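You operate a simulated robot arm through the tools that you are given. There is no shell and no other tool. Be economical: measure what you need, move in short steps, check, and stop when the job is done.

Carry out the task below with a simulated two-armed robot. There is one attempt and no reset: what you move stays moved.

Task
Fetch the black bracket from the green mat by the head cradle and set it on the green mat by the roller press. Fetch the orange sensor from the grey table top and set it on the green tag. Fetch the blue spring and set it on the steel apron of the bag sealer. Pick up the black roller from the grey table top with one hand, pass it to the other hand and put it in the inside of the green carton tray. Take the plain sensor and leave it on the red tag. Open the middle blue drawer, take the teal carton and put it in the inside of the middle blue drawer and shut the drawer again. The order is free.

The check looks at the end state, three seconds after you hand in, the way a careful person would. Anything else that was tipped, shoved, dropped, spilled or broken makes it a failure.

Robot
Two 7-joint arms with two-finger parallel grippers on one trunk, on a base that drives. Base frame: it is fixed to the floor where the robot stands at the start and does not move with it; the origin is under the middle of the robot, x ahead of it, y to its left, z up; the surface under the hand at the start is at about z = 0.84. Lengths are in m, angles in rad, forces in N, time in s.
The left shoulder is at the start at [0.05, 0.187, 0.985], the right one opposite. With the tool pointing down near the work surface each hand reaches from about 0.1 to 0.66 m from the robot's upright axis, wherever it stands, measured 20 degrees to its own side. Places, roughly: black bracket (8x5x4 cm) [0.7, 0.1, 0.9]; black roller (3x3x12 cm) [-1.8, -4.7, 0.8]; blue spring (8x3x2 cm) [-1.7, -4.2, 0.8]; green mat by the roller press [0.6, 1.2, 0.8]; green tag [-1.75, -4, 0.75]; inside of the green carton tray (21x16 cm) [0.4, -6.58, 0.8]; inside of the middle blue drawer [2.2, -5.4, 0.5]; middle blue drawer [2.2, -5.4, 0.5]; orange sensor (4x3x3 cm) [-1.8, -4.3, 0.8]; plain sensor (4x3x3 cm) [-1.7, -5, 0.8]; red tag [-1.5, -4, 0.75]; steel apron of the bag sealer (15x16 cm) [-1.54, -5.26, 0.8]; teal carton [-1.75, -3, 1]. Payload 3.43 kg a hand.
The tool frame of a hand sits at the grasp point between the pads (the TCP): z along the fingers, y along the line on which they close. The tips reach 0.03 m beyond it. Largest opening 0.094 m; finger width 0.028, thickness 0.01; the body of the gripper, 0.05 by 0.096 m, starts 0.055 m behind the TCP.
Orientation is that of the tool frame in the base frame, as [roll, pitch, yaw] about the fixed x, y, z axes, in that order (R = Rz(yaw) Ry(pitch) Rx(roll)). With the fingers straight down and closing along the base's y, the tool's x points along the base's -x, its y along +y and its z along -z.

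Tools
- The arms move only by the tool send_rows. It takes "left_steps", "right_steps" or both (then of equal length, played together; a hand with none holds still); each is a list of rows, each a list of 7 numbers: the turn, a rotation vector about the base's x, y, z in units of 8 degrees (1.0 is 8 degrees), then the shift along the base's x, y, z in units of 20 mm (1.0 is 20 mm), then the finger opening in m, from 0 to 0.094. In form: [[ax, ay, az, x, y, z, claw], ...]. A call has 1 to 8 rows; each row shifts and turns the commanded pose from where the row before left it. A call with a number of a shift or a turn outside -1 to 1 is refused whole. A row lasts 0.2 s, in which the tool goes at most 0.05 m and 0.15 rad; a call with a longer step from one row to the next is refused whole, and so is a gripper value outside its range. A pose out of reach is approached as far as the arm can. The call stops where the force on the tool passes 40 N (or 10 N more than at its start, if that is more) or the arm is blocked; 0.2 s more then pass. The fingers move at their own pace (about 0.153 m/s each) and stop on an object; they squeeze with about 26 N. The grip force told is the motor's: it shows also when the fingers shut on nothing. Time passes only in rows, and 0.2 s behind the last, so rows that do not move let the fingers close. The reply holds the time, the measured pose of the TCP, the force on the tool along the base axes, the opening and the grip force, in the units named above and with some noise, with the torque about the TCP (base axes, N m) and any sound that the robot's microphone picked up, and new pictures: "views" is both (left out), scene, wrist or none (wrist: the cameras of the hands that moved).
- Cameras (640 x 400 px; columns grow to the right, rows downward): "scene" is now at [0.1514, 0.0229, 1.186]; the picture's right is [0.23, -0.97, 0.00], its down [-0.18, -0.04, -0.98] and it looks along [0.95, 0.23, -0.19] (base axes); focal length 276 px, centre (320, 200). "left" rides on the left gripper at [0.076, -0.014, -0.102] in its tool frame; the picture's right is [0.18, 0.98, 0.00], its down [-0.75, 0.14, -0.64] and it looks along [-0.63, 0.12, 0.77] (tool axes); focal length 243 px, centre (320, 200). "right" rides on the right gripper at [0.076, 0.014, -0.102] in its tool frame; the picture's right is [-0.18, 0.98, 0.00], its down [-0.75, -0.14, -0.64] and it looks along [-0.63, -0.12, 0.77] (tool axes); focal length 243 px, centre (320, 200). There is no depth. A picture from a camera that has moved, and an enlarged one, comes with that camera's place and axes in the base frame and with its lens.
- lift_body(by): slides the trunk up (or, below 0, down) by that many m; the arms and the scene camera ride with it, the base frame stays. It gives what a move gives, with no picture.
- base_move(legs): drives the robot by 1 to 6 legs, each [ahead, left, turn to the left] in m, m and rad, along the robot's own axes; the way and the turn of a leg run together, so that a leg with both is an arc; at most 1.5 m and 3.142 rad a leg. The arms and the cameras ride along, it lands a little off, and it stops where it bumps. It gives what a move gives, and a new picture of the scene camera.
- turn_head(pan, tilt): turns the head with the scene camera to pan (to the left, within 1.396 rad either way) and tilt (down, from -0.506 to 1.204), counted from straight ahead of the robot. It gives what a move gives, and a new picture of the scene camera.
- zoom(camera, box): a new picture of the part [left, top, right, bottom] of that camera's present view, enlarged. It takes no simulated time.
- hand_in(): hands the job in; it is judged then, once.

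Work in short steps. Places have to be worked out from the pictures, the camera data and where the tool is seen: move nearer, look again, correct. Check each grasp and each placing, and mend what went wrong. You have 217 turns and 260 pictures in all, those below and enlarged ones among them. Open the grippers and draw the arms clear of the work before you hand the job in, unless the task says otherwise; then end with one line.

The tools are called as name(argument=value, ...) on one line, values as JSON. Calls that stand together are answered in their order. send_rows: Moves the arms, as the interface text tells. Its arguments: {"type":"object","properties":{"left_steps":{"type":"array","items":{"type":"array","items":{"type":"number"}}},"right_steps":{"type":"array","items":{"type":"array","items":{"type":"number"}}},"views":{"type":"string","enum":["both","scene","wrist","none"]}},"required":[]} The other tools are called the same way: lift_body (by) slides the trunk up or down; base_move (legs) drives the base; turn_head (pan, tilt) turns the head that bears the scene camera; zoom (camera, box) takes an enlarged picture of a part of a camera's view; hand_in () hands the job in.

At the start:

```text
time_s: 0.0
left_position: [0.46, 0.2326, 1.1569]
left_orientation: [3.141, -0.001, -3.14]
left_wrist_force: [-0.4, 0.3, 0.4]
left_torque: [0.02, 0.01, -0.01]
left_grip_width: 0.0942
left_finger_force: 0.0
right_position: [0.3922, -0.094, 1.059]
right_orientation: [-3.141, -0.001, -3.141]
right_wrist_force: [-1.4, -0.5, -0.2]
right_torque: [0.01, -0.04, 0.01]
right_grip_width: 0.094
right_finger_force: 0.1
trunk travel left (down, up): [-0.2, 0.232]
robot x, y, heading: [0.0004, -0.0005, -0.002]
head pan, tilt: [0.234, 0.19]
```

scene: 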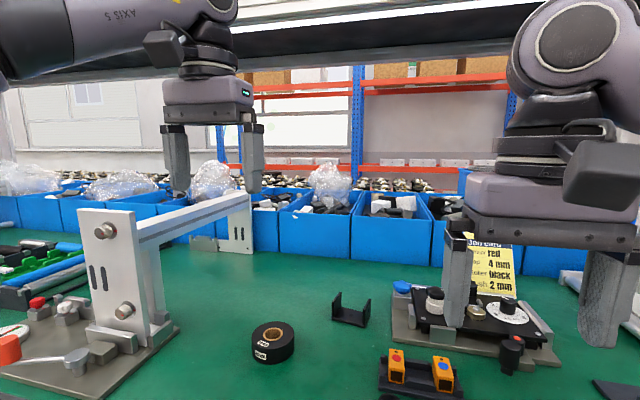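
right: 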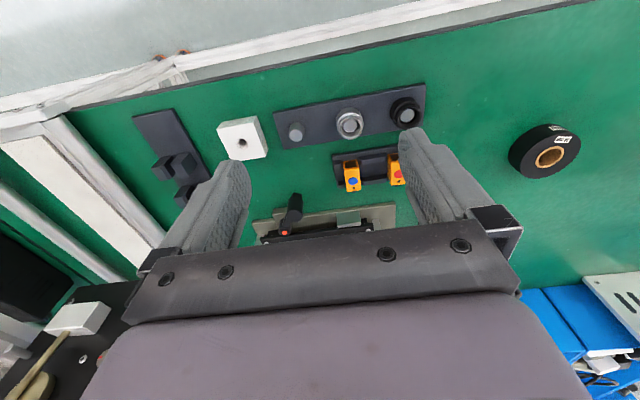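
left: 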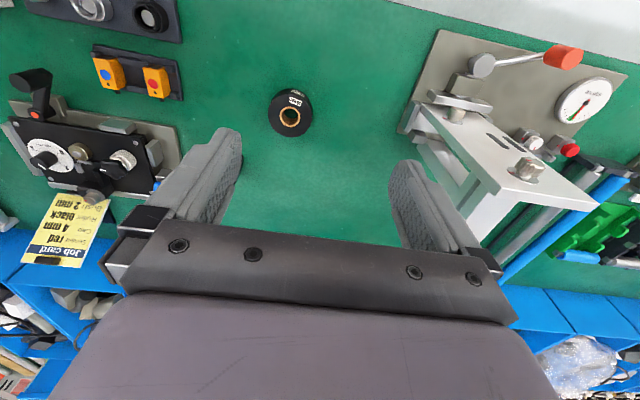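

The bracket seems to be the black U shape at scene pixel (350,310). I zoom in for its exact form.

zoom(camera="scene", box=[230, 230, 470, 380])

turn_head(pan=0.9, tilt=0.45)

```text
2.67 times, centred on (350, 305) of scene
camera zoom: at [0.1514, 0.0229, 1.186], right [0.23, -0.97, 0.0], down [-0.18, -0.04, -0.98], along [0.95, 0.23, -0.19], focal length 736 px, centre (240, -80)
```

zoom: 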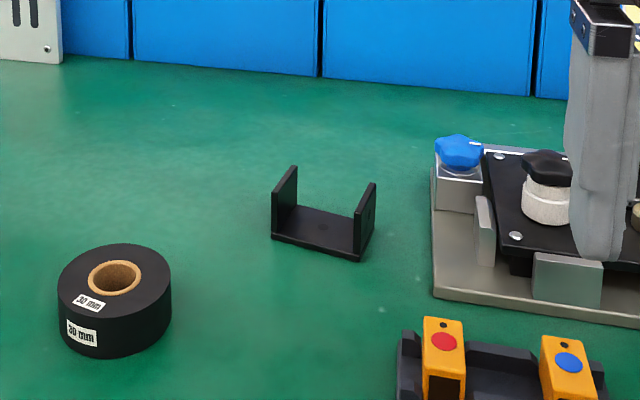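

```text
time_s: 1.0
left_position: [0.4594, 0.2337, 1.1564]
left_orientation: [3.14, 0.0, -3.14]
left_wrist_force: [0.4, 0.6, -1.4]
left_torque: [0.01, -0.02, 0.0]
left_grip_width: 0.094
left_finger_force: 0.2
right_position: [0.3925, -0.0949, 1.0589]
right_orientation: [3.141, 0.0, 3.141]
right_wrist_force: [1.0, -0.2, -0.5]
right_torque: [-0.02, 0.03, 0.01]
right_grip_width: 0.0941
right_finger_force: 0.1
trunk travel left (down, up): [-0.2, 0.232]
robot x, y, heading: [0.0002, 0.0007, 0.001]
head pan, tilt: [0.901, 0.45]
camera scene: at [0.118, 0.0733, 1.1618], right [0.78, -0.62, 0.0], down [-0.27, -0.34, -0.9], along [0.56, 0.71, -0.43], focal length 276 px, centre (320, 200)
```

scene: 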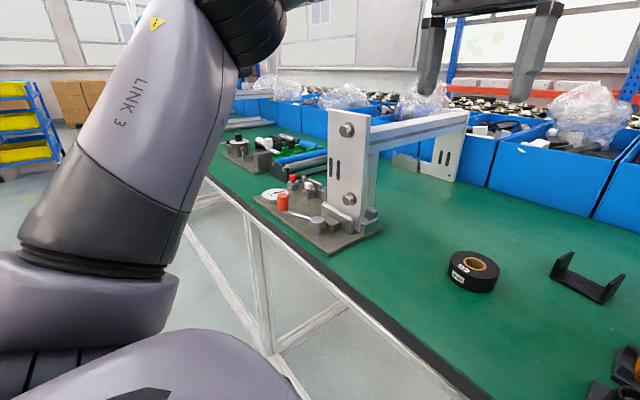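

Triangulating the tape puts the table at z≈0.844, so the bracket is near (0.658, 0.081), about 6.5 cm wide along y and turned about -0.15 rad. That is at the edge of reach, so I drive ahead 0.1 m.

base_move(legs=[[0.1, 0.0, 0.0]])

turn_head(pan=0.15, tilt=0.6)

```text
time_s: 2.2
left_position: [0.5242, 0.2328, 1.1549]
left_orientation: [3.141, -0.003, -3.139]
left_wrist_force: [0.5, 0.3, 0.0]
left_torque: [0.01, 0.04, -0.01]
left_grip_width: 0.0939
left_finger_force: 0.1
right_position: [0.4569, -0.0942, 1.0584]
right_orientation: [-3.14, -0.003, 3.138]
right_wrist_force: [-0.5, 0.5, -0.9]
right_torque: [-0.02, -0.01, 0.01]
right_grip_width: 0.0938
right_finger_force: 0.1
trunk travel left (down, up): [-0.2, 0.232]
robot x, y, heading: [0.0627, 0.0009, -0.002]
head pan, tilt: [0.901, 0.45]
stopped in leg 1: the robot was blocked; the commanded pose is now the measured one
camera scene: at [0.1819, 0.0732, 1.1618], right [0.78, -0.62, 0.0], down [-0.27, -0.34, -0.9], along [0.56, 0.71, -0.44], focal length 276 px, centre (320, 200)
```

scene: 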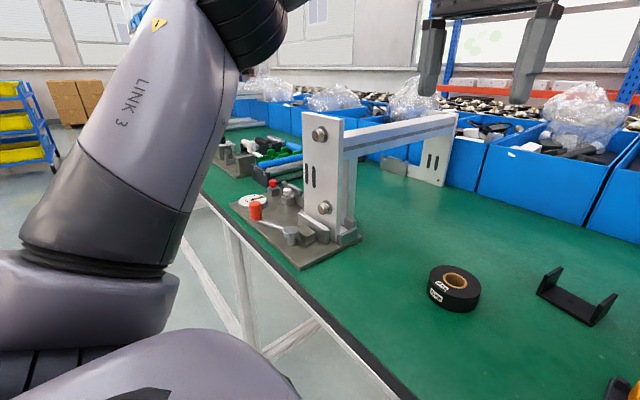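

```text
time_s: 3.3
left_position: [0.525, 0.2314, 1.1552]
left_orientation: [3.141, -0.002, 3.141]
left_wrist_force: [0.6, 0.2, -0.1]
left_torque: [0.03, -0.02, 0.0]
left_grip_width: 0.0941
left_finger_force: 0.1
right_position: [0.4558, -0.0948, 1.058]
right_orientation: [-3.141, -0.005, 3.138]
right_wrist_force: [0.4, 0.3, 0.1]
right_torque: [-0.01, 0.01, 0.0]
right_grip_width: 0.094
right_finger_force: 0.1
trunk travel left (down, up): [-0.2, 0.232]
robot x, y, heading: [0.0623, 0.0068, 0.0]
head pan, tilt: [0.15, 0.6]
camera scene: at [0.2119, 0.0145, 1.1483], right [0.15, -0.99, 0.0], down [-0.56, -0.08, -0.83], along [0.82, 0.12, -0.56], focal length 276 px, centre (320, 200)
```

scene: 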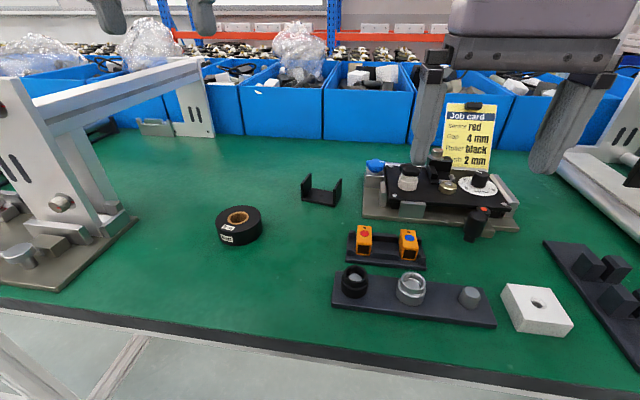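

The robot touched the bench at x=0.062. The bracket re-measures to about (0.665, 0.078) with yaw about -0.2. I bring the left hand above it.

send_rows(left_steps=[[0, 0, -0.18, 0.875, -0.96, -0.5, 0.094], [0, 0, -0.18, 0.875, -0.96, -0.5, 0.094], [0, 0, -0.18, 0.875, -0.96, -0.5, 0.094], [0, 0, -0.18, 0.875, -0.96, -0.5, 0.094], [0, 0, -0.18, 0.875, -0.96, -0.5, 0.094], [0, 0, -0.18, 0.875, -0.96, -0.5, 0.094], [0, 0, -0.18, 0.875, -0.96, -0.5, 0.094], [0, 0, -0.18, 0.875, -0.96, -0.5, 0.094]], views="both")

```text
time_s: 5.1
left_position: [0.6019, 0.0776, 1.065]
left_orientation: [-3.141, -0.004, 2.951]
left_wrist_force: [0.9, 0.7, 0.8]
left_torque: [-0.02, 0.01, -0.02]
left_grip_width: 0.094
left_finger_force: 0.1
left hand out of reach, approached as far as the arm can: row 5, 6, 7, 8
right_position: [0.4572, -0.0947, 1.0586]
right_orientation: [-3.139, -0.004, 3.139]
right_wrist_force: [1.3, 0.4, 0.1]
right_torque: [0.0, 0.02, 0.0]
right_grip_width: 0.0941
right_finger_force: 0.0
trunk travel left (down, up): [-0.2, 0.232]
robot x, y, heading: [0.0602, 0.0001, -0.001]
head pan, tilt: [0.15, 0.6]
camera scene: at [0.2119, 0.0148, 1.1483], right [0.15, -0.99, 0.0], down [-0.56, -0.08, -0.83], along [0.82, 0.12, -0.56], focal length 276 px, centre (320, 200)
camera left: at [0.5233, 0.0794, 1.1682], right [0.01, 1.0, 0.0], down [0.77, -0.01, 0.64], along [0.64, 0.0, -0.77], focal length 243 px, centre (320, 200)
```

scene: 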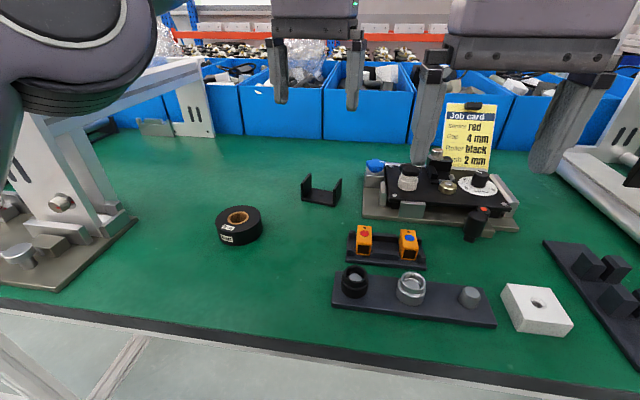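
left: 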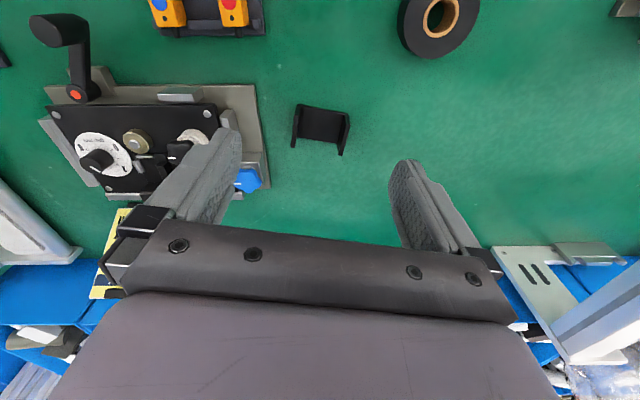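

At this height the reach stops at x≈0.60, so I shift the base 0.11 m right to bring the bracket in front of the left shoulder. The new wrist view puts the bracket at about (0.657, 0.080) with yaw -0.17.

base_move(legs=[[-0.01, 0.0, 0.0], [0.0, -0.11, 0.0], [0.012, 0.0, 0.0]])

```text
time_s: 7.6
left_position: [0.6024, -0.0299, 1.0651]
left_orientation: [-3.141, -0.003, 2.948]
left_wrist_force: [0.2, -0.2, 0.2]
left_torque: [0.01, 0.02, 0.02]
left_grip_width: 0.0944
left_finger_force: 0.0
right_position: [0.4569, -0.2039, 1.0571]
right_orientation: [-3.141, -0.002, 3.138]
right_wrist_force: [0.5, 0.6, 0.5]
right_torque: [0.0, 0.0, 0.01]
right_grip_width: 0.0939
right_finger_force: 0.2
trunk travel left (down, up): [-0.2, 0.232]
robot x, y, heading: [0.0667, -0.1127, -0.006]
head pan, tilt: [0.15, 0.6]
stopped in leg 3: the robot was blocked; the commanded pose is now the measured one
camera scene: at [0.2117, -0.0949, 1.1483], right [0.15, -0.99, 0.0], down [-0.56, -0.08, -0.83], along [0.82, 0.12, -0.56], focal length 276 px, centre (320, 200)
```

scene: 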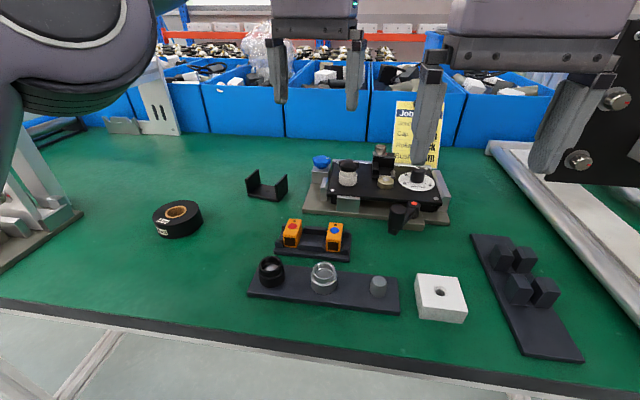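

Now I move the left hand over (0.66, 0.08), down to z≈0.96, and look with the wrist camera.

send_rows(left_steps=[[0, 0, 0, 0, 0.9, -0.6, 0.094], [0, 0, 0, 0.3, 0.9, -0.7, 0.094], [0, 0, 0, 0.4, 0.9, -0.7, 0.094], [0, 0, 0, 0.5, 0.9, -0.7, 0.094], [0, 0, 0, 0.5, 0.9, -0.8, 0.094], [0, 0, 0, 0.6, 0.9, -0.8, 0.094], [0, 0, 0, 0.5, 0.1, -0.9, 0.094]], views="wrist")

```text
time_s: 9.2
left_position: [0.6595, 0.0794, 0.9601]
left_orientation: [3.141, -0.002, 2.949]
left_wrist_force: [0.8, 0.3, -1.0]
left_torque: [0.03, 0.01, 0.03]
left_grip_width: 0.0944
left_finger_force: 0.1
right_position: [0.4574, -0.2046, 1.0583]
right_orientation: [-3.141, -0.005, 3.138]
right_wrist_force: [0.1, -0.2, 0.3]
right_torque: [-0.01, 0.0, 0.02]
right_grip_width: 0.094
right_finger_force: 0.0
trunk travel left (down, up): [-0.2, 0.232]
robot x, y, heading: [0.0596, -0.1069, -0.003]
head pan, tilt: [0.15, 0.6]
camera left: at [0.5804, 0.0799, 1.0636], right [0.01, 1.0, 0.0], down [0.77, -0.01, 0.64], along [0.64, 0.0, -0.77], focal length 243 px, centre (320, 200)
```

left: 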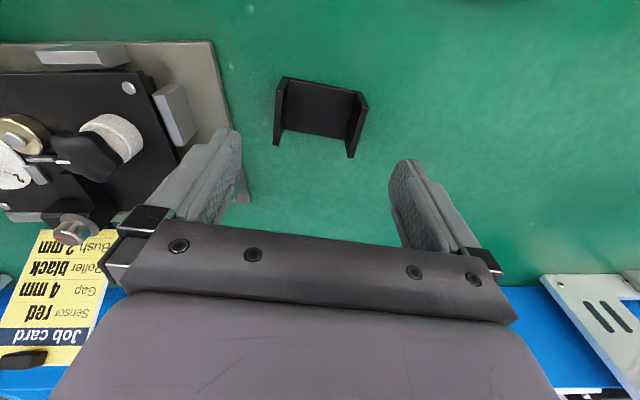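

The bracket centre is now (0.651, 0.080) and its angle matches the fingers. I descend to z≈0.878.

send_rows(left_steps=[[0, 0, 0, -0.3, 0, -0.8, 0.094], [0, 0, 0, -0.1, 0, -1, 0.094], [0, 0, 0, 0, 0, -1, 0.094], [0, 0, 0, 0, 0, -0.8, 0.094], [0, 0, 0, 0, 0, -0.45, 0.094]], views="wrist")

```text
time_s: 10.4
left_position: [0.6493, 0.08, 0.8792]
left_orientation: [3.141, -0.001, 2.95]
left_wrist_force: [-0.5, 0.3, -0.1]
left_torque: [-0.04, 0.03, -0.02]
left_grip_width: 0.0939
left_finger_force: 0.0
right_position: [0.457, -0.2037, 1.0567]
right_orientation: [-3.14, -0.003, 3.137]
right_wrist_force: [-0.2, -0.8, -0.9]
right_torque: [0.02, -0.01, 0.03]
right_grip_width: 0.0938
right_finger_force: 0.0
trunk travel left (down, up): [-0.2, 0.232]
robot x, y, heading: [0.066, -0.1086, -0.002]
head pan, tilt: [0.15, 0.6]
camera left: at [0.5715, 0.0798, 0.9829], right [0.01, 1.0, 0.0], down [0.77, -0.01, 0.64], along [0.64, 0.0, -0.77], focal length 243 px, centre (320, 200)
```

left: 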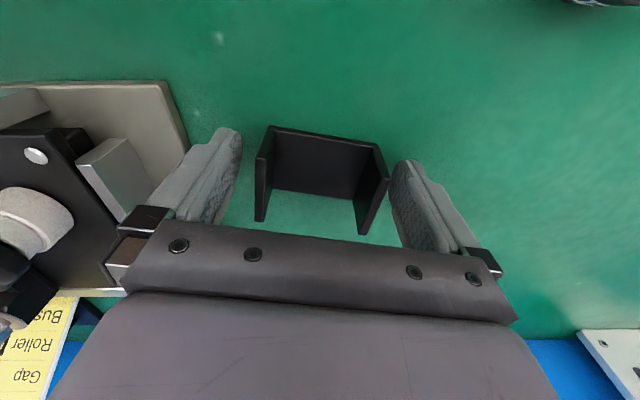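

The fingers straddle the flanges. I close.

send_rows(left_steps=[[0, 0, 0, 0, 0, -0.1, 0.05], [0, 0, 0, 0, 0, 0, 0.04], [0, 0, 0, 0, 0, 0, 0.04]], views="wrist")

```text
time_s: 11.2
left_position: [0.6499, 0.0793, 0.8798]
left_orientation: [3.141, -0.001, 2.952]
left_wrist_force: [3.7, 3.0, 12.4]
left_torque: [0.08, 0.05, -0.04]
left_grip_width: 0.0738
left_finger_force: 25.8
right_position: [0.4558, -0.2049, 1.0579]
right_orientation: [-3.14, -0.002, 3.138]
right_wrist_force: [-0.5, -0.3, -0.4]
right_torque: [-0.02, 0.0, 0.04]
right_grip_width: 0.0942
right_finger_force: 0.0
trunk travel left (down, up): [-0.2, 0.232]
robot x, y, heading: [0.0603, -0.1078, 0.002]
head pan, tilt: [0.15, 0.6]
camera left: at [0.5712, 0.0799, 0.9826], right [0.01, 1.0, 0.0], down [0.77, 0.0, 0.64], along [0.64, 0.0, -0.77], focal length 243 px, centre (320, 200)
```

left: 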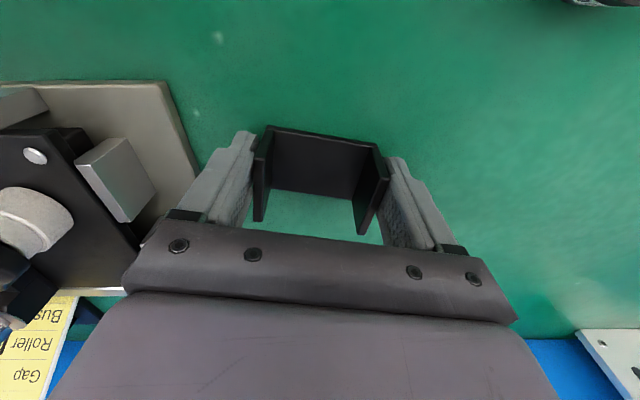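

Gripped at 74 mm. I lift it clear of the bench, then back off.

send_rows(left_steps=[[0, 0, 0, 0, 0, 0.8, 0.04], [0, 0, 0, 0, 0, 1, 0.04], [0, 0, 0, 0, 0, 1, 0.04], [0, 0, 0, -0.4, 0, 1, 0.04], [0, 0, 0, -0.9, 0, 1, 0.04], [0, 0, 0, -1, 0, 1, 0.04], [0, 0, 0, -1, 0, 1, 0.04], [0, 0, 0, -1, 0, 1, 0.04]], views="wrist")

base_move(legs=[[-0.25, 0.0, 0.0], [0.0, 1.1, 0.0]])

```text
time_s: 13.0
left_position: [0.5631, 0.0795, 1.0342]
left_orientation: [3.141, -0.004, 2.951]
left_wrist_force: [-0.7, 0.9, -2.5]
left_torque: [0.01, 0.03, -0.01]
left_grip_width: 0.0741
left_finger_force: 25.9
right_position: [0.4567, -0.2058, 1.0575]
right_orientation: [-3.139, -0.001, 3.137]
right_wrist_force: [0.1, -0.8, 0.6]
right_torque: [0.01, 0.02, -0.02]
right_grip_width: 0.0941
right_finger_force: 0.0
trunk travel left (down, up): [-0.2, 0.232]
robot x, y, heading: [0.0636, -0.1094, -0.0]
head pan, tilt: [0.15, 0.6]
camera left: at [0.4844, 0.0803, 1.1377], right [0.01, 1.0, 0.0], down [0.77, -0.01, 0.64], along [0.64, 0.0, -0.77], focal length 243 px, centre (320, 200)
```

left: 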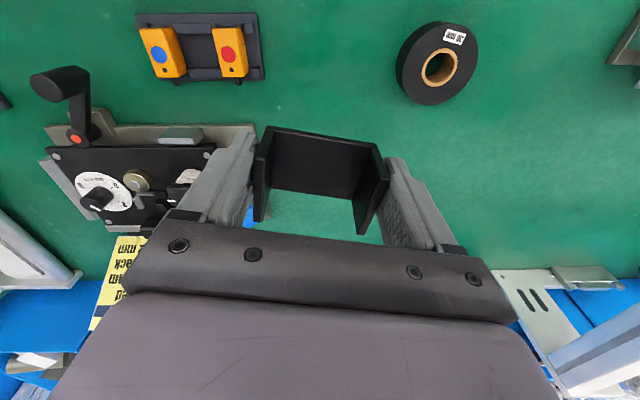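

```text
time_s: 24.4
left_position: [0.3243, 1.1749, 1.0328]
left_orientation: [-3.141, -0.004, 2.93]
left_wrist_force: [0.0, -0.4, -2.4]
left_torque: [-0.03, 0.02, 0.01]
left_grip_width: 0.0738
left_finger_force: 26.0
right_position: [0.2131, 0.8924, 1.0581]
right_orientation: [-3.14, -0.004, 3.121]
right_wrist_force: [0.1, -0.6, -0.4]
right_torque: [0.0, 0.0, 0.04]
right_grip_width: 0.0939
right_finger_force: 0.0
trunk travel left (down, up): [-0.2, 0.232]
robot x, y, heading: [-0.1795, 0.9949, -0.024]
head pan, tilt: [0.15, 0.6]
camera scene: at [-0.0297, 1.0063, 1.1482], right [0.13, -0.99, 0.0], down [-0.56, -0.07, -0.82], along [0.82, 0.11, -0.57], focal length 276 px, centre (320, 200)
```

scene: 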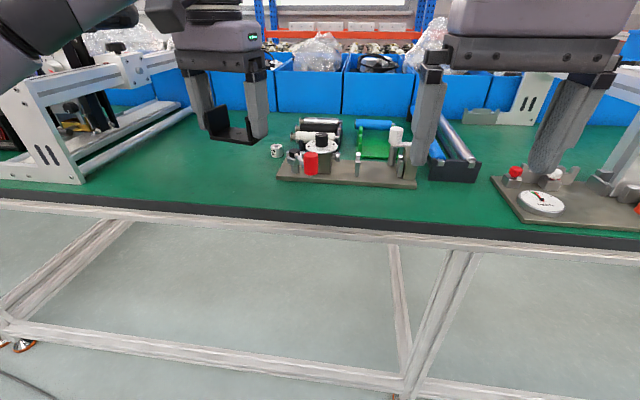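

Roller press assembly is ahead right. I zoom on the free mat next to it.

zoom(camera="scene", box=[150, 80, 470, 280])

```text
2.00 times, centred on (310, 180) of scene
camera zoom: at [-0.0297, 1.0063, 1.1482], right [0.13, -0.99, 0.0], down [-0.56, -0.07, -0.82], along [0.82, 0.11, -0.57], focal length 552 px, centre (340, 240)
```

zoom: 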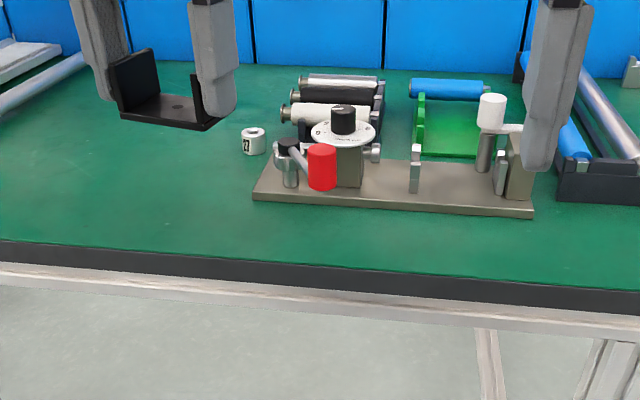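

The free mat just left of the press is around (0.545, 1.27), and the small white bush at (0.59, 1.20) must be kept clear. I drive there with the hand high.

base_move(legs=[[0.0, 0.095, 0.02], [0.215, 0.0, 0.0]])

```text
time_s: 27.1
left_position: [0.5378, 1.2805, 1.0335]
left_orientation: [3.14, -0.004, 2.954]
left_wrist_force: [-0.4, 1.1, -1.3]
left_torque: [0.03, 0.04, 0.0]
left_grip_width: 0.0741
left_finger_force: 25.6
right_position: [0.4318, 0.9965, 1.0579]
right_orientation: [-3.138, -0.004, -3.142]
right_wrist_force: [0.2, 0.1, -0.3]
right_torque: [0.01, -0.01, 0.04]
right_grip_width: 0.0941
right_finger_force: 0.0
trunk travel left (down, up): [-0.2, 0.232]
robot x, y, heading: [0.0374, 1.0909, -0.001]
head pan, tilt: [0.15, 0.6]
camera scene: at [0.1867, 1.1051, 1.1482], right [0.15, -0.99, 0.0], down [-0.56, -0.09, -0.82], along [0.82, 0.12, -0.57], focal length 276 px, centre (320, 200)
```

scene: 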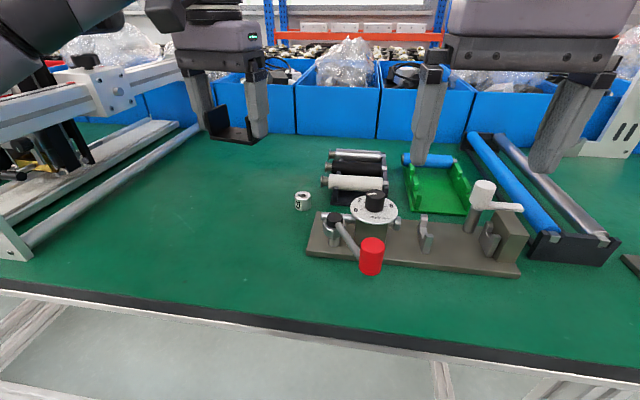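

Hand is over (0.538, 1.280), clear of everything. I lower to z≈0.882.

send_rows(left_steps=[[0, 0, 0, 0, -0.1, -1, 0.04], [0, 0, 0, 0, -0.1, -1, 0.04], [0, 0, 0, 0, 0, -1, 0.04], [0, 0, 0, 0, 0, -1, 0.04], [0, 0, 0, 0, 0, -1, 0.04], [0, 0, 0, 0, 0, -1, 0.04], [0, 0, 0, 0, 0, -1, 0.04], [0, 0, 0, 0, 0, -0.5, 0.04]], views="wrist")

```text
time_s: 28.9
left_position: [0.5368, 1.2764, 0.8835]
left_orientation: [3.141, -0.004, 2.952]
left_wrist_force: [-0.9, -0.2, -1.1]
left_torque: [-0.02, 0.0, 0.0]
left_grip_width: 0.0739
left_finger_force: 26.1
right_position: [0.4308, 0.9972, 1.0578]
right_orientation: [-3.14, -0.003, 3.141]
right_wrist_force: [-0.7, 0.7, -0.1]
right_torque: [-0.01, 0.01, 0.02]
right_grip_width: 0.094
right_finger_force: 0.1
trunk travel left (down, up): [-0.2, 0.232]
robot x, y, heading: [0.0396, 1.0901, 0.001]
head pan, tilt: [0.15, 0.6]
camera left: at [0.4591, 1.2773, 0.987], right [0.0, 1.0, 0.0], down [0.77, 0.0, 0.64], along [0.64, 0.0, -0.77], focal length 243 px, centre (320, 200)
```

left: 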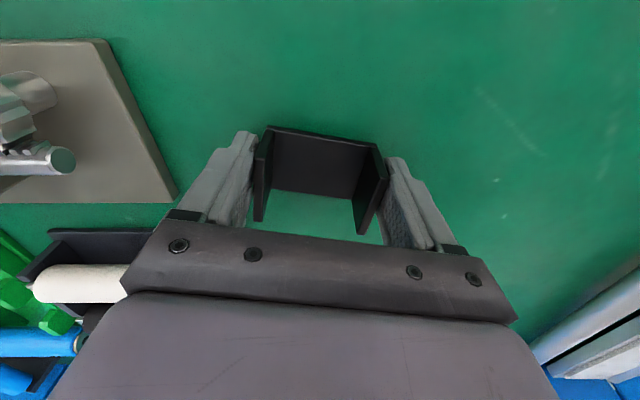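

Nearly touching. I lower the last few mm, then open and rise.

send_rows(left_steps=[[0, 0, 0, 0, 0, -0.15, 0.04], [0, 0, 0, 0, 0, -0.1, 0.04], [0, 0, 0, 0, 0, 0, 0.088], [0, 0, 0, 0, 0, 0, 0.088], [0, 0, 0, 0, 0, 0.7, 0.088], [0, 0, 0, 0, 0, 1, 0.088], [0, 0, 0, 0, 0, 1, 0.088], [0, 0, 0, 0, 0, 1, 0.088]], views="wrist")

```text
time_s: 30.7
left_position: [0.5396, 1.2774, 0.9534]
left_orientation: [-3.142, -0.003, 2.951]
left_wrist_force: [-0.3, 0.0, 0.1]
left_torque: [-0.01, -0.01, 0.01]
left_grip_width: 0.0881
left_finger_force: 0.1
right_position: [0.4317, 0.9965, 1.0582]
right_orientation: [-3.14, 0.0, 3.14]
right_wrist_force: [1.1, 1.0, 0.1]
right_torque: [0.06, 0.02, 0.0]
right_grip_width: 0.0937
right_finger_force: 0.0
trunk travel left (down, up): [-0.2, 0.232]
robot x, y, heading: [0.0392, 1.0914, 0.003]
head pan, tilt: [0.15, 0.6]
camera left: at [0.4593, 1.2771, 1.0567], right [0.0, 1.0, 0.0], down [0.77, 0.0, 0.64], along [0.64, 0.0, -0.77], focal length 243 px, centre (320, 200)
```

left: 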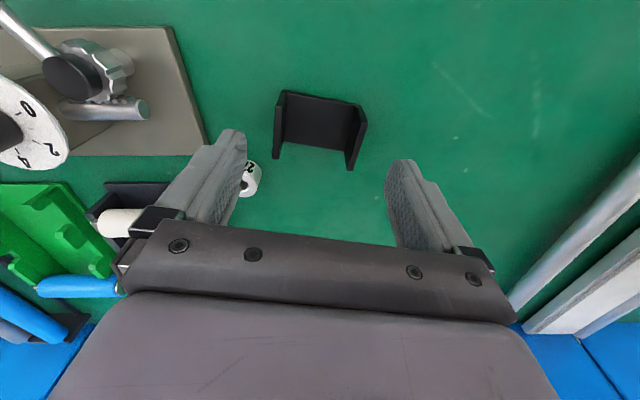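

Bracket is standing on the mat. I raise the hand and retract both, then back away.

send_rows(left_steps=[[0, 0, 0, -0.5, 0, 1, 0.09], [0, 0, 0, -1, 0, 1, 0.09], [0, 0, 0, -1, 0, 1, 0.09], [0, 0, 0, -1, -0.3, 1, 0.09], [0, 0, 0, -1, -0.3, 1, 0.09], [0, 0, 0, -1, -0.3, 0.5, 0.09], [0, 0, 0, -1, 0, 0, 0.09], [0, 0, 0.3, -1, 0, 0, 0.09]], right_steps=[[0, 0, 0, -0.5, 0, 0, 0.09], [0, 0, 0, -0.5, 0, 0, 0.09], [0, 0, 0, -0.5, 0, 0, 0.09], [0, 0, 0, -0.5, 0, 0, 0.09], [0, 0, 0, -0.5, 0, 0, 0.09], [0, 0, 0, -0.5, 0, 0, 0.09], [0, 0, 0, 0, 0, 0, 0.09], [0, 0, 0, 0, 0, 0, 0.09]], views="none")

base_move(legs=[[-0.8, 0.0, 0.0], [0.0, 0.0, -1.571]])

turn_head(pan=0.0, tilt=0.2)

turn_head(pan=-0.8, tilt=0.2)

```text
time_s: 32.5
left_position: [0.3869, 1.2581, 1.0636]
left_orientation: [-3.141, -0.004, 2.995]
left_wrist_force: [0.1, 0.0, 0.2]
left_torque: [0.0, 0.05, -0.02]
left_grip_width: 0.0899
left_finger_force: 0.0
right_position: [0.371, 0.9951, 1.0581]
right_orientation: [-3.139, -0.003, 3.14]
right_wrist_force: [0.6, 0.1, -0.4]
right_torque: [0.01, 0.01, 0.0]
right_grip_width: 0.0899
right_finger_force: 0.0
trunk travel left (down, up): [-0.2, 0.232]
robot x, y, heading: [0.0381, 1.0879, 0.001]
head pan, tilt: [0.15, 0.6]
```

```text
time_s: 40.6
left_position: [-0.5927, 0.7404, 1.0631]
left_orientation: [3.141, -0.005, 1.419]
left_wrist_force: [0.8, -0.5, -0.2]
left_torque: [-0.05, -0.01, -0.02]
left_grip_width: 0.0897
left_finger_force: 0.1
right_position: [-0.8549, 0.7594, 1.0588]
right_orientation: [-3.14, -0.002, 1.564]
right_wrist_force: [-0.2, 0.1, -0.1]
right_torque: [-0.03, 0.0, -0.02]
right_grip_width: 0.09
right_finger_force: 0.0
trunk travel left (down, up): [-0.2, 0.232]
robot x, y, heading: [-0.7607, 1.0903, -1.577]
head pan, tilt: [0.15, 0.6]
camera scene: at [-0.7438, 0.9461, 1.1482], right [-0.99, -0.15, 0.0], down [-0.08, 0.56, -0.83], along [0.12, -0.82, -0.56], focal length 276 px, centre (320, 200)
```

scene: 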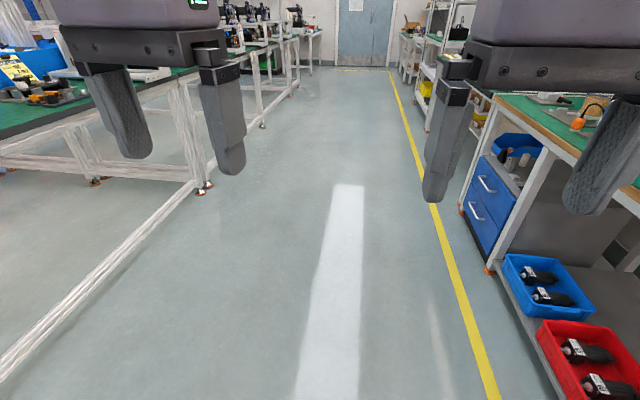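

```text
time_s: 41.5
left_position: [-0.593, 0.7396, 1.0618]
left_orientation: [-3.141, -0.004, 1.418]
left_wrist_force: [-0.6, 0.3, 0.5]
left_torque: [0.0, 0.02, -0.01]
left_grip_width: 0.09
left_finger_force: 0.1
right_position: [-0.8541, 0.7578, 1.0588]
right_orientation: [-3.14, -0.003, 1.566]
right_wrist_force: [-0.8, -0.6, -0.1]
right_torque: [0.02, -0.01, -0.01]
right_grip_width: 0.09
right_finger_force: 0.0
trunk travel left (down, up): [-0.2, 0.232]
robot x, y, heading: [-0.7596, 1.089, -1.576]
head pan, tilt: [0.0, 0.201]
camera scene: at [-0.7569, 0.9403, 1.1849], right [-1.0, 0.0, 0.0], down [0.0, 0.2, -0.98], along [0.0, -0.98, -0.2], focal length 276 px, centre (320, 200)
```

scene: 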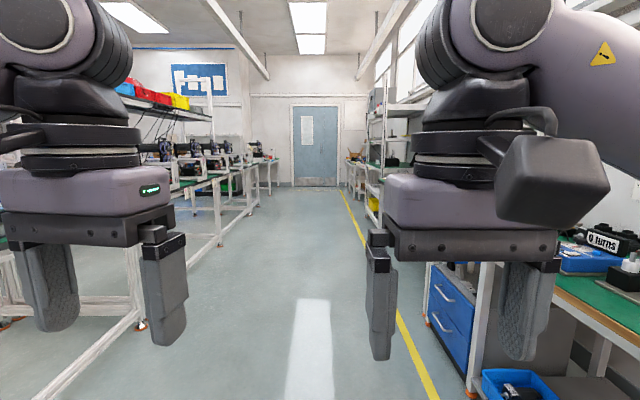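

```text
time_s: 42.6
left_position: [-0.5924, 0.7395, 1.0632]
left_orientation: [-3.141, -0.005, 1.419]
left_wrist_force: [-0.1, 0.5, 0.9]
left_torque: [-0.01, 0.01, -0.03]
left_grip_width: 0.09
left_finger_force: 0.0
right_position: [-0.855, 0.7585, 1.0589]
right_orientation: [-3.141, -0.003, 1.564]
right_wrist_force: [-0.3, -0.2, 0.3]
right_torque: [-0.01, 0.0, 0.0]
right_grip_width: 0.0902
right_finger_force: 0.1
trunk travel left (down, up): [-0.2, 0.232]
robot x, y, heading: [-0.7593, 1.0932, -1.576]
head pan, tilt: [-0.799, 0.201]
camera scene: at [-0.8236, 0.9687, 1.185], right [-0.7, 0.72, 0.0], down [0.14, 0.14, -0.98], along [-0.7, -0.68, -0.2], focal length 276 px, centre (320, 200)
```

scene: 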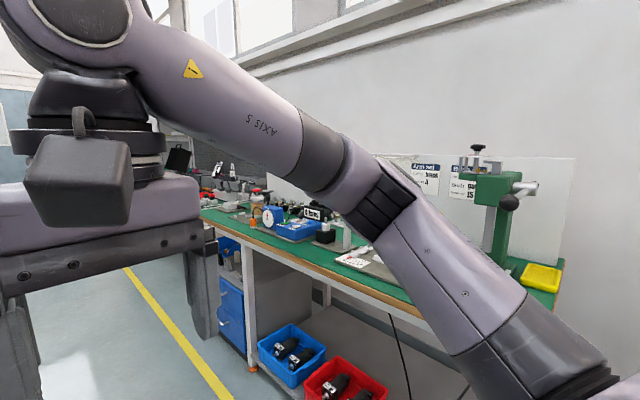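

The aisle runs along -y and looks free. I drive down about 3.9 m, keeping near x≈-0.65, and look toward the right side.

base_move(legs=[[1.4, 0.1, 0.005], [1.4, 0.0, 0.0], [1.0, 0.0, 0.0]])

turn_head(pan=-0.4, tilt=0.3)

```text
time_s: 61.0
left_position: [-0.541, -3.0588, 1.0629]
left_orientation: [3.141, -0.002, 1.399]
left_wrist_force: [-0.3, -0.3, 0.5]
left_torque: [0.0, 0.01, 0.01]
left_grip_width: 0.09
left_finger_force: 0.1
right_position: [-0.8022, -3.0345, 1.0568]
right_orientation: [3.142, -0.001, 1.544]
right_wrist_force: [-0.7, -0.6, 0.9]
right_torque: [-0.05, 0.02, 0.0]
right_grip_width: 0.0901
right_finger_force: 0.1
trunk travel left (down, up): [-0.2, 0.232]
robot x, y, heading: [-0.7012, -2.7041, -1.596]
head pan, tilt: [-0.799, 0.201]
camera scene: at [-0.7668, -2.825, 1.185], right [-0.68, 0.73, 0.0], down [0.15, 0.14, -0.98], along [-0.72, -0.67, -0.2], focal length 276 px, centre (320, 200)
```

scene: 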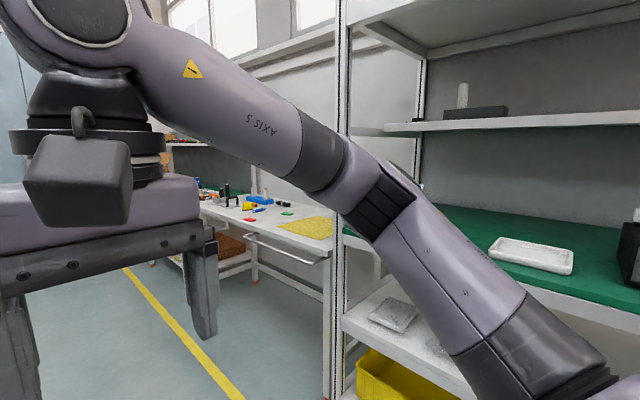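

```text
time_s: 61.9
left_position: [-0.5417, -3.0588, 1.0621]
left_orientation: [3.141, -0.003, 1.397]
left_wrist_force: [-0.3, 0.1, -0.1]
left_torque: [0.03, 0.01, -0.02]
left_grip_width: 0.0897
left_finger_force: 0.1
right_position: [-0.8005, -3.035, 1.0576]
right_orientation: [-3.14, -0.002, 1.545]
right_wrist_force: [-0.6, 0.3, 0.0]
right_torque: [0.0, -0.03, 0.01]
right_grip_width: 0.0901
right_finger_force: 0.1
trunk travel left (down, up): [-0.2, 0.232]
robot x, y, heading: [-0.6999, -2.7031, -1.591]
head pan, tilt: [-0.4, 0.3]
camera scene: at [-0.7369, -2.8466, 1.1757], right [-0.91, 0.41, 0.0], down [0.12, 0.27, -0.96], along [-0.39, -0.87, -0.3], focal length 276 px, centre (320, 200)
```

scene: 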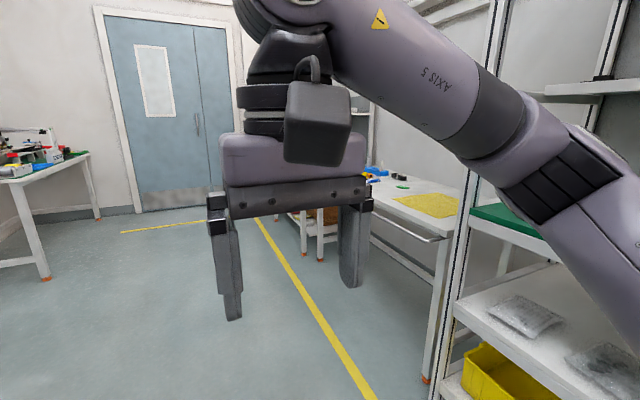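

The rack at right holds the carton, and the grey table follows. I drive on to y≈-4.15 and turn to face the table (-x).

base_move(legs=[[1.45, 0.0, 0.02], [0.0, 0.0, -1.571]])

turn_head(pan=0.0, tilt=0.4)

```text
time_s: 72.9
left_position: [-1.074, -4.3092, 1.064]
left_orientation: [-3.141, -0.002, -0.16]
left_wrist_force: [0.8, -0.8, -0.8]
left_torque: [0.0, 0.01, 0.0]
left_grip_width: 0.0903
left_finger_force: 0.2
right_position: [-1.0537, -4.0459, 1.0588]
right_orientation: [-3.14, -0.001, -0.013]
right_wrist_force: [0.0, 0.5, -0.3]
right_torque: [0.02, -0.02, -0.01]
right_grip_width: 0.0898
right_finger_force: 0.0
trunk travel left (down, up): [-0.2, 0.232]
robot x, y, heading: [-0.7198, -4.1421, 3.123]
head pan, tilt: [-0.4, 0.3]
camera scene: at [-0.863, -4.1069, 1.1757], right [0.4, 0.92, 0.0], down [0.27, -0.12, -0.96], along [-0.88, 0.38, -0.3], focal length 276 px, centre (320, 200)
```

scene: 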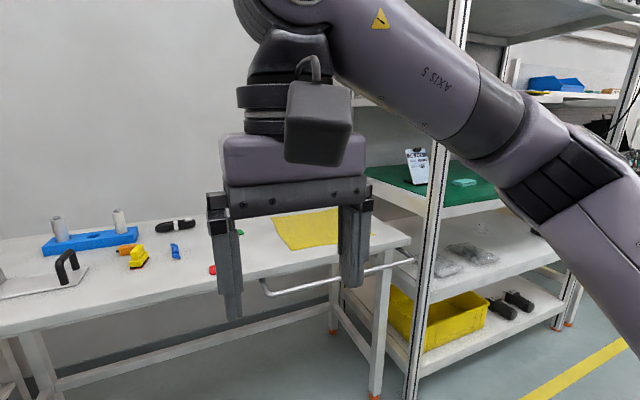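

```text
time_s: 73.7
left_position: [-1.0725, -4.3095, 1.0625]
left_orientation: [3.141, -0.002, -0.161]
left_wrist_force: [0.0, 0.2, 0.6]
left_torque: [0.03, 0.0, 0.0]
left_grip_width: 0.0898
left_finger_force: 0.0
right_position: [-1.0518, -4.0479, 1.057]
right_orientation: [-3.141, -0.002, -0.014]
right_wrist_force: [0.3, -0.3, 0.1]
right_torque: [-0.02, -0.02, 0.0]
right_grip_width: 0.0897
right_finger_force: 0.1
trunk travel left (down, up): [-0.2, 0.232]
robot x, y, heading: [-0.7236, -4.1422, 3.123]
head pan, tilt: [0.0, 0.4]
camera scene: at [-0.8701, -4.1432, 1.1665], right [0.01, 1.0, 0.0], down [0.39, 0.0, -0.92], along [-0.92, 0.01, -0.39], focal length 276 px, centre (320, 200)
```

scene: 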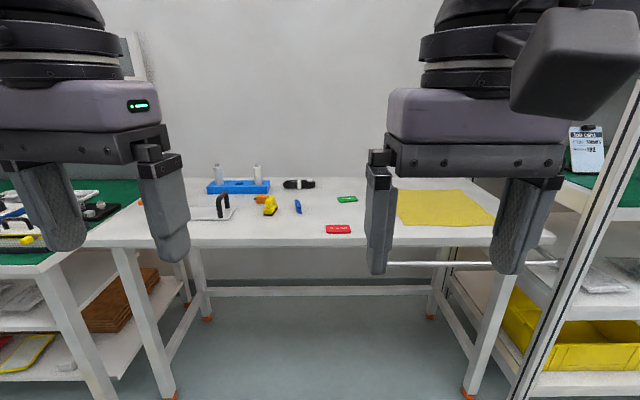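

zoom(camera="scene", box=[180, 140, 420, 290])

turn_head(pan=0.6, tilt=0.4)

```text
2.67 times, centred on (300, 215) of scene
camera zoom: at [-0.8701, -4.1432, 1.1665], right [0.01, 1.0, 0.0], down [0.39, 0.0, -0.92], along [-0.92, 0.01, -0.39], focal length 736 px, centre (373, 160)
```

zoom: 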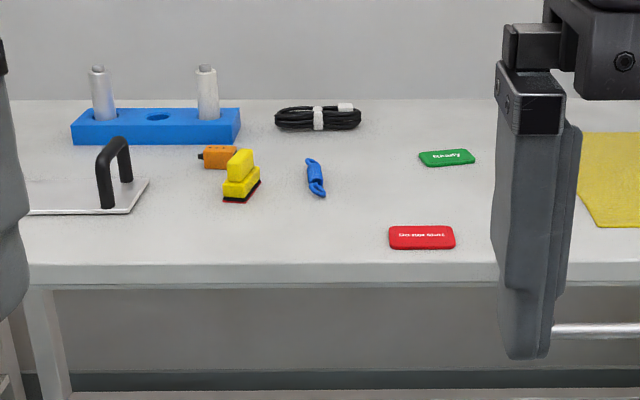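

```text
time_s: 74.7
left_position: [-1.0731, -4.3081, 1.0628]
left_orientation: [-3.141, -0.002, -0.159]
left_wrist_force: [0.2, -0.5, 0.3]
left_torque: [0.01, -0.02, -0.02]
left_grip_width: 0.0898
left_finger_force: 0.0
right_position: [-1.0547, -4.0472, 1.0576]
right_orientation: [-3.139, -0.004, -0.013]
right_wrist_force: [0.4, -0.8, -0.2]
right_torque: [0.01, 0.0, 0.03]
right_grip_width: 0.0902
right_finger_force: 0.0
trunk travel left (down, up): [-0.2, 0.232]
robot x, y, heading: [-0.7202, -4.144, 3.129]
head pan, tilt: [0.6, 0.4]
camera scene: at [-0.8545, -4.1957, 1.1665], right [-0.55, 0.83, 0.0], down [0.32, 0.22, -0.92], along [-0.77, -0.51, -0.39], focal length 276 px, centre (320, 200)
```

scene: 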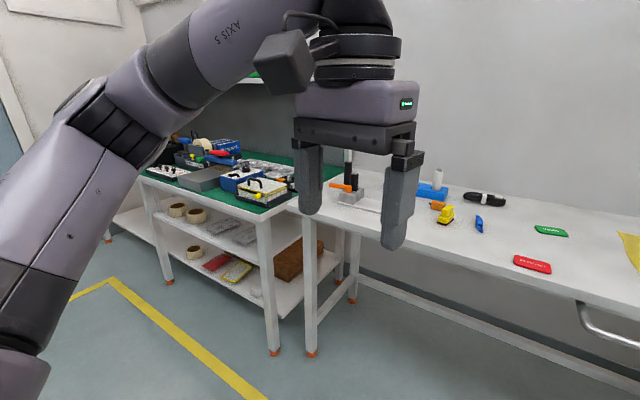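

The table items are located roughly. I drive closer (0.42 m) and look down for precise positions.

base_move(legs=[[0.42, 0.1, 0.01]])

turn_head(pan=0.0, tilt=0.65)

```text
time_s: 77.4
left_position: [-1.4923, -4.4096, 1.0629]
left_orientation: [3.141, -0.004, -0.148]
left_wrist_force: [0.3, 0.1, 0.5]
left_torque: [-0.01, 0.01, -0.01]
left_grip_width: 0.0898
left_finger_force: 0.1
right_position: [-1.4758, -4.1477, 1.0581]
right_orientation: [-3.141, -0.003, -0.002]
right_wrist_force: [0.1, -0.2, -0.3]
right_torque: [-0.03, -0.05, 0.0]
right_grip_width: 0.0899
right_finger_force: 0.1
trunk travel left (down, up): [-0.2, 0.232]
robot x, y, heading: [-1.1434, -4.2441, -3.142]
head pan, tilt: [0.6, 0.4]
camera scene: at [-1.2755, -4.2945, 1.1664], right [-0.57, 0.82, 0.0], down [0.32, 0.22, -0.92], along [-0.76, -0.52, -0.39], focal length 276 px, centre (320, 200)
```

scene: 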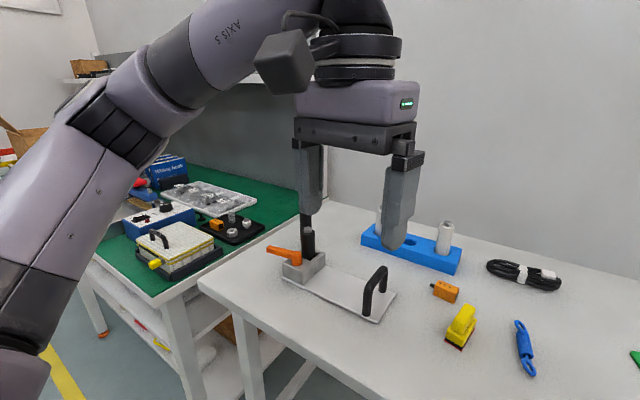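

```text
time_s: 78.4
left_position: [-1.4937, -4.4103, 1.062]
left_orientation: [-3.14, -0.004, -0.149]
left_wrist_force: [-0.2, 0.7, -0.3]
left_torque: [-0.03, -0.03, 0.01]
left_grip_width: 0.09
left_finger_force: 0.1
right_position: [-1.4754, -4.1472, 1.0576]
right_orientation: [-3.14, -0.001, -0.001]
right_wrist_force: [0.0, 0.6, -0.5]
right_torque: [-0.01, -0.01, 0.02]
right_grip_width: 0.09
right_finger_force: 0.0
trunk travel left (down, up): [-0.2, 0.232]
robot x, y, heading: [-1.1421, -4.2429, -3.146]
head pan, tilt: [0.0, 0.649]
camera scene: at [-1.2858, -4.2422, 1.144], right [0.0, 1.0, 0.0], down [0.6, 0.0, -0.8], along [-0.8, 0.0, -0.6], focal length 276 px, centre (320, 200)
```

scene: 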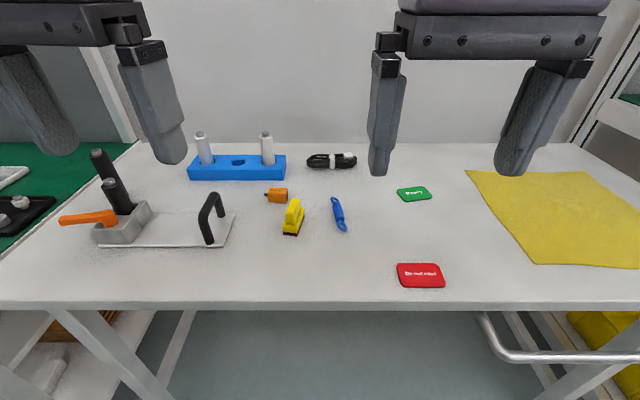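

Triangulation gives table z≈0.772, orange sensor (-1.78,-4.339), spring (-1.724,-4.203), green tag (-1.807,-4.027) and red tag (-1.574,-4.079). I position the base so the right hand faces the orange sensor, and lower the trunk 0.06.

base_move(legs=[[0.0, 0.17, 0.0], [0.07, 0.0, 0.0]])

lift_body(by=-0.06)

```text
time_s: 81.1
left_position: [-1.562, -4.5811, 1.062]
left_orientation: [-3.141, -0.006, -0.146]
left_wrist_force: [-0.2, -0.8, -0.2]
left_torque: [-0.04, -0.04, -0.01]
left_grip_width: 0.09
left_finger_force: 0.1
right_position: [-1.5462, -4.3174, 1.0588]
right_orientation: [-3.141, -0.001, -0.001]
right_wrist_force: [0.1, 0.0, 0.1]
right_torque: [0.04, -0.01, 0.04]
right_grip_width: 0.09
right_finger_force: 0.1
trunk travel left (down, up): [-0.2, 0.232]
robot x, y, heading: [-1.2147, -4.4111, -3.141]
head pan, tilt: [0.0, 0.649]
camera scene: at [-1.3557, -4.4121, 1.1439], right [0.0, 1.0, 0.0], down [0.6, 0.0, -0.8], along [-0.8, 0.0, -0.6], focal length 276 px, centre (320, 200)
```

scene: 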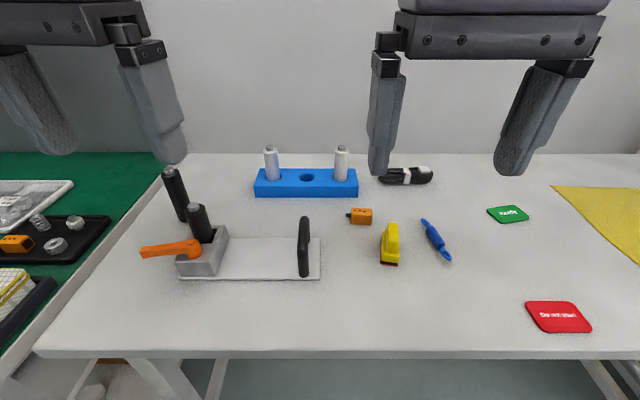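

```text
time_s: 82.1
left_position: [-1.5613, -4.5804, 1.003]
left_orientation: [-3.141, -0.001, -0.147]
left_wrist_force: [0.4, 0.1, 0.6]
left_torque: [0.05, 0.0, 0.02]
left_grip_width: 0.0899
left_finger_force: 0.0
right_position: [-1.5446, -4.3186, 0.9993]
right_orientation: [-3.138, -0.003, 0.0]
right_wrist_force: [0.2, -0.6, -0.6]
right_torque: [-0.01, 0.0, -0.01]
right_grip_width: 0.0901
right_finger_force: 0.1
trunk travel left (down, up): [-0.14, 0.292]
robot x, y, heading: [-1.2121, -4.4126, -3.147]
head pan, tilt: [0.0, 0.649]
```

Sensor confirmed at about (-1.778, -4.332). I move the right hand forward above it for a closer look.

send_rows(right_steps=[[0, 0, 0, -1, 0, -0.3, 0.09], [0, 0, 0, -1, 0, -0.3, 0.09], [0, 0, 0, -1, 0, -0.3, 0.09], [0, 0, 0, -1, 0, -0.3, 0.09], [0, 0, 0, -1, -0.1, -0.3, 0.09], [0, 0, 0, -1, -0.1, -0.5, 0.09], [0, 0, 0, -1, -0.1, -0.5, 0.09], [0, 0, 0, -1, -0.1, -0.5, 0.09]], views="none")

send_rows(right_steps=[[0, 0, 0, -0.9, 0, -0.3, 0.09], [0, 0, 0, -0.9, -0.1, -0.5, 0.09], [0, 0, 0, -0.9, -0.1, -0.5, 0.09], [0, 0, 0, -0.9, -0.1, -0.5, 0.09]], views="wrist")

```text
time_s: 83.9
left_position: [-1.5624, -4.5807, 1.0012]
left_orientation: [-3.141, -0.003, -0.147]
left_wrist_force: [-0.8, 0.0, -0.4]
left_torque: [0.04, -0.01, 0.02]
left_grip_width: 0.09
left_finger_force: 0.0
right_position: [-1.7065, -4.3264, 0.9372]
right_orientation: [-3.14, -0.002, 0.0]
right_wrist_force: [0.0, 0.5, 1.0]
right_torque: [-0.03, 0.02, -0.04]
right_grip_width: 0.0902
right_finger_force: 0.1
trunk travel left (down, up): [-0.14, 0.292]
robot x, y, heading: [-1.215, -4.4127, -3.142]
head pan, tilt: [0.0, 0.649]
```

```text
time_s: 84.9
left_position: [-1.5617, -4.581, 1.0023]
left_orientation: [3.141, -0.004, -0.147]
left_wrist_force: [-0.6, -0.3, 0.8]
left_torque: [0.02, 0.0, 0.02]
left_grip_width: 0.0901
left_finger_force: 0.0
right_position: [-1.7769, -4.3334, 0.9028]
right_orientation: [-3.141, -0.001, 0.0]
right_wrist_force: [0.1, -1.0, 0.1]
right_torque: [0.03, 0.02, -0.02]
right_grip_width: 0.0898
right_finger_force: 0.0
trunk travel left (down, up): [-0.14, 0.292]
robot x, y, heading: [-1.2126, -4.4125, -3.144]
head pan, tilt: [0.0, 0.649]
camera right: at [-1.7021, -4.3471, 1.006], right [-0.18, -0.98, 0.0], down [-0.75, 0.14, 0.64], along [-0.63, 0.12, -0.77], focal length 243 px, centre (320, 200)
```

right: 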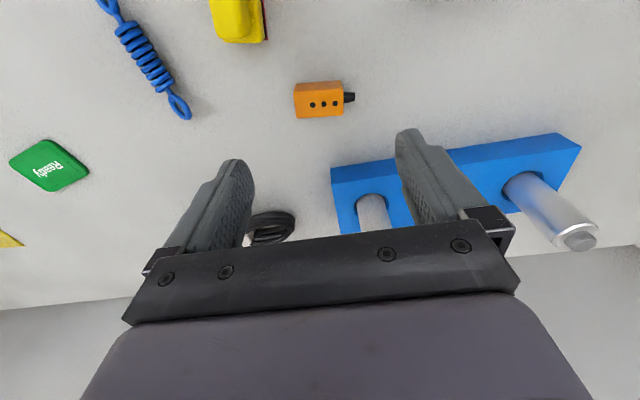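

The sensor body is at (-1.766,-4.334), with its connector on the -y side. I close along y and descend to TCP z≈0.806.

send_rows(right_steps=[[0, 0, 0, 0.5, -0.3, -0.8, 0.09], [0, 0, 0, 0, 0, -1, 0.09], [0, 0, 0, 0, 0, -1, 0.09], [0, 0, 0, 0, 0, -1, 0.09], [0, 0, 0, 0, 0, -0.9, 0.09]], views="wrist")

```text
time_s: 86.1
left_position: [-1.5615, -4.5789, 1.0035]
left_orientation: [-3.141, -0.002, -0.147]
left_wrist_force: [-0.5, -0.5, -0.4]
left_torque: [0.03, -0.02, 0.0]
left_grip_width: 0.0901
left_finger_force: 0.1
right_position: [-1.7662, -4.3374, 0.8092]
right_orientation: [-3.141, 0.002, -0.001]
right_wrist_force: [0.0, 0.9, 11.9]
right_torque: [0.09, -0.16, 0.03]
right_grip_width: 0.0899
right_finger_force: 0.1
trunk travel left (down, up): [-0.14, 0.292]
robot x, y, heading: [-1.2089, -4.4162, -3.139]
head pan, tilt: [0.0, 0.649]
camera right: at [-1.6912, -4.3521, 0.913], right [-0.19, -0.98, 0.0], down [-0.75, 0.14, 0.64], along [-0.63, 0.12, -0.77], focal length 243 px, centre (320, 200)
```

right: 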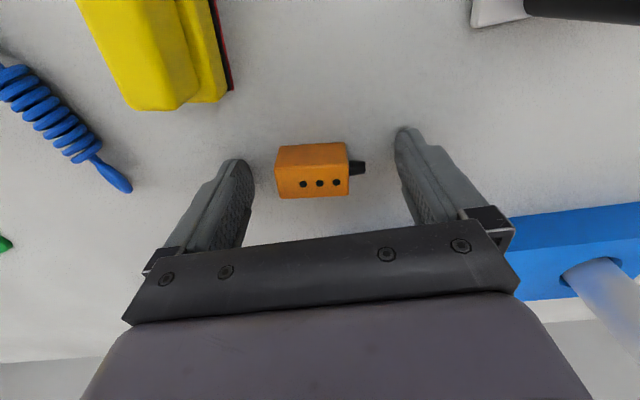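

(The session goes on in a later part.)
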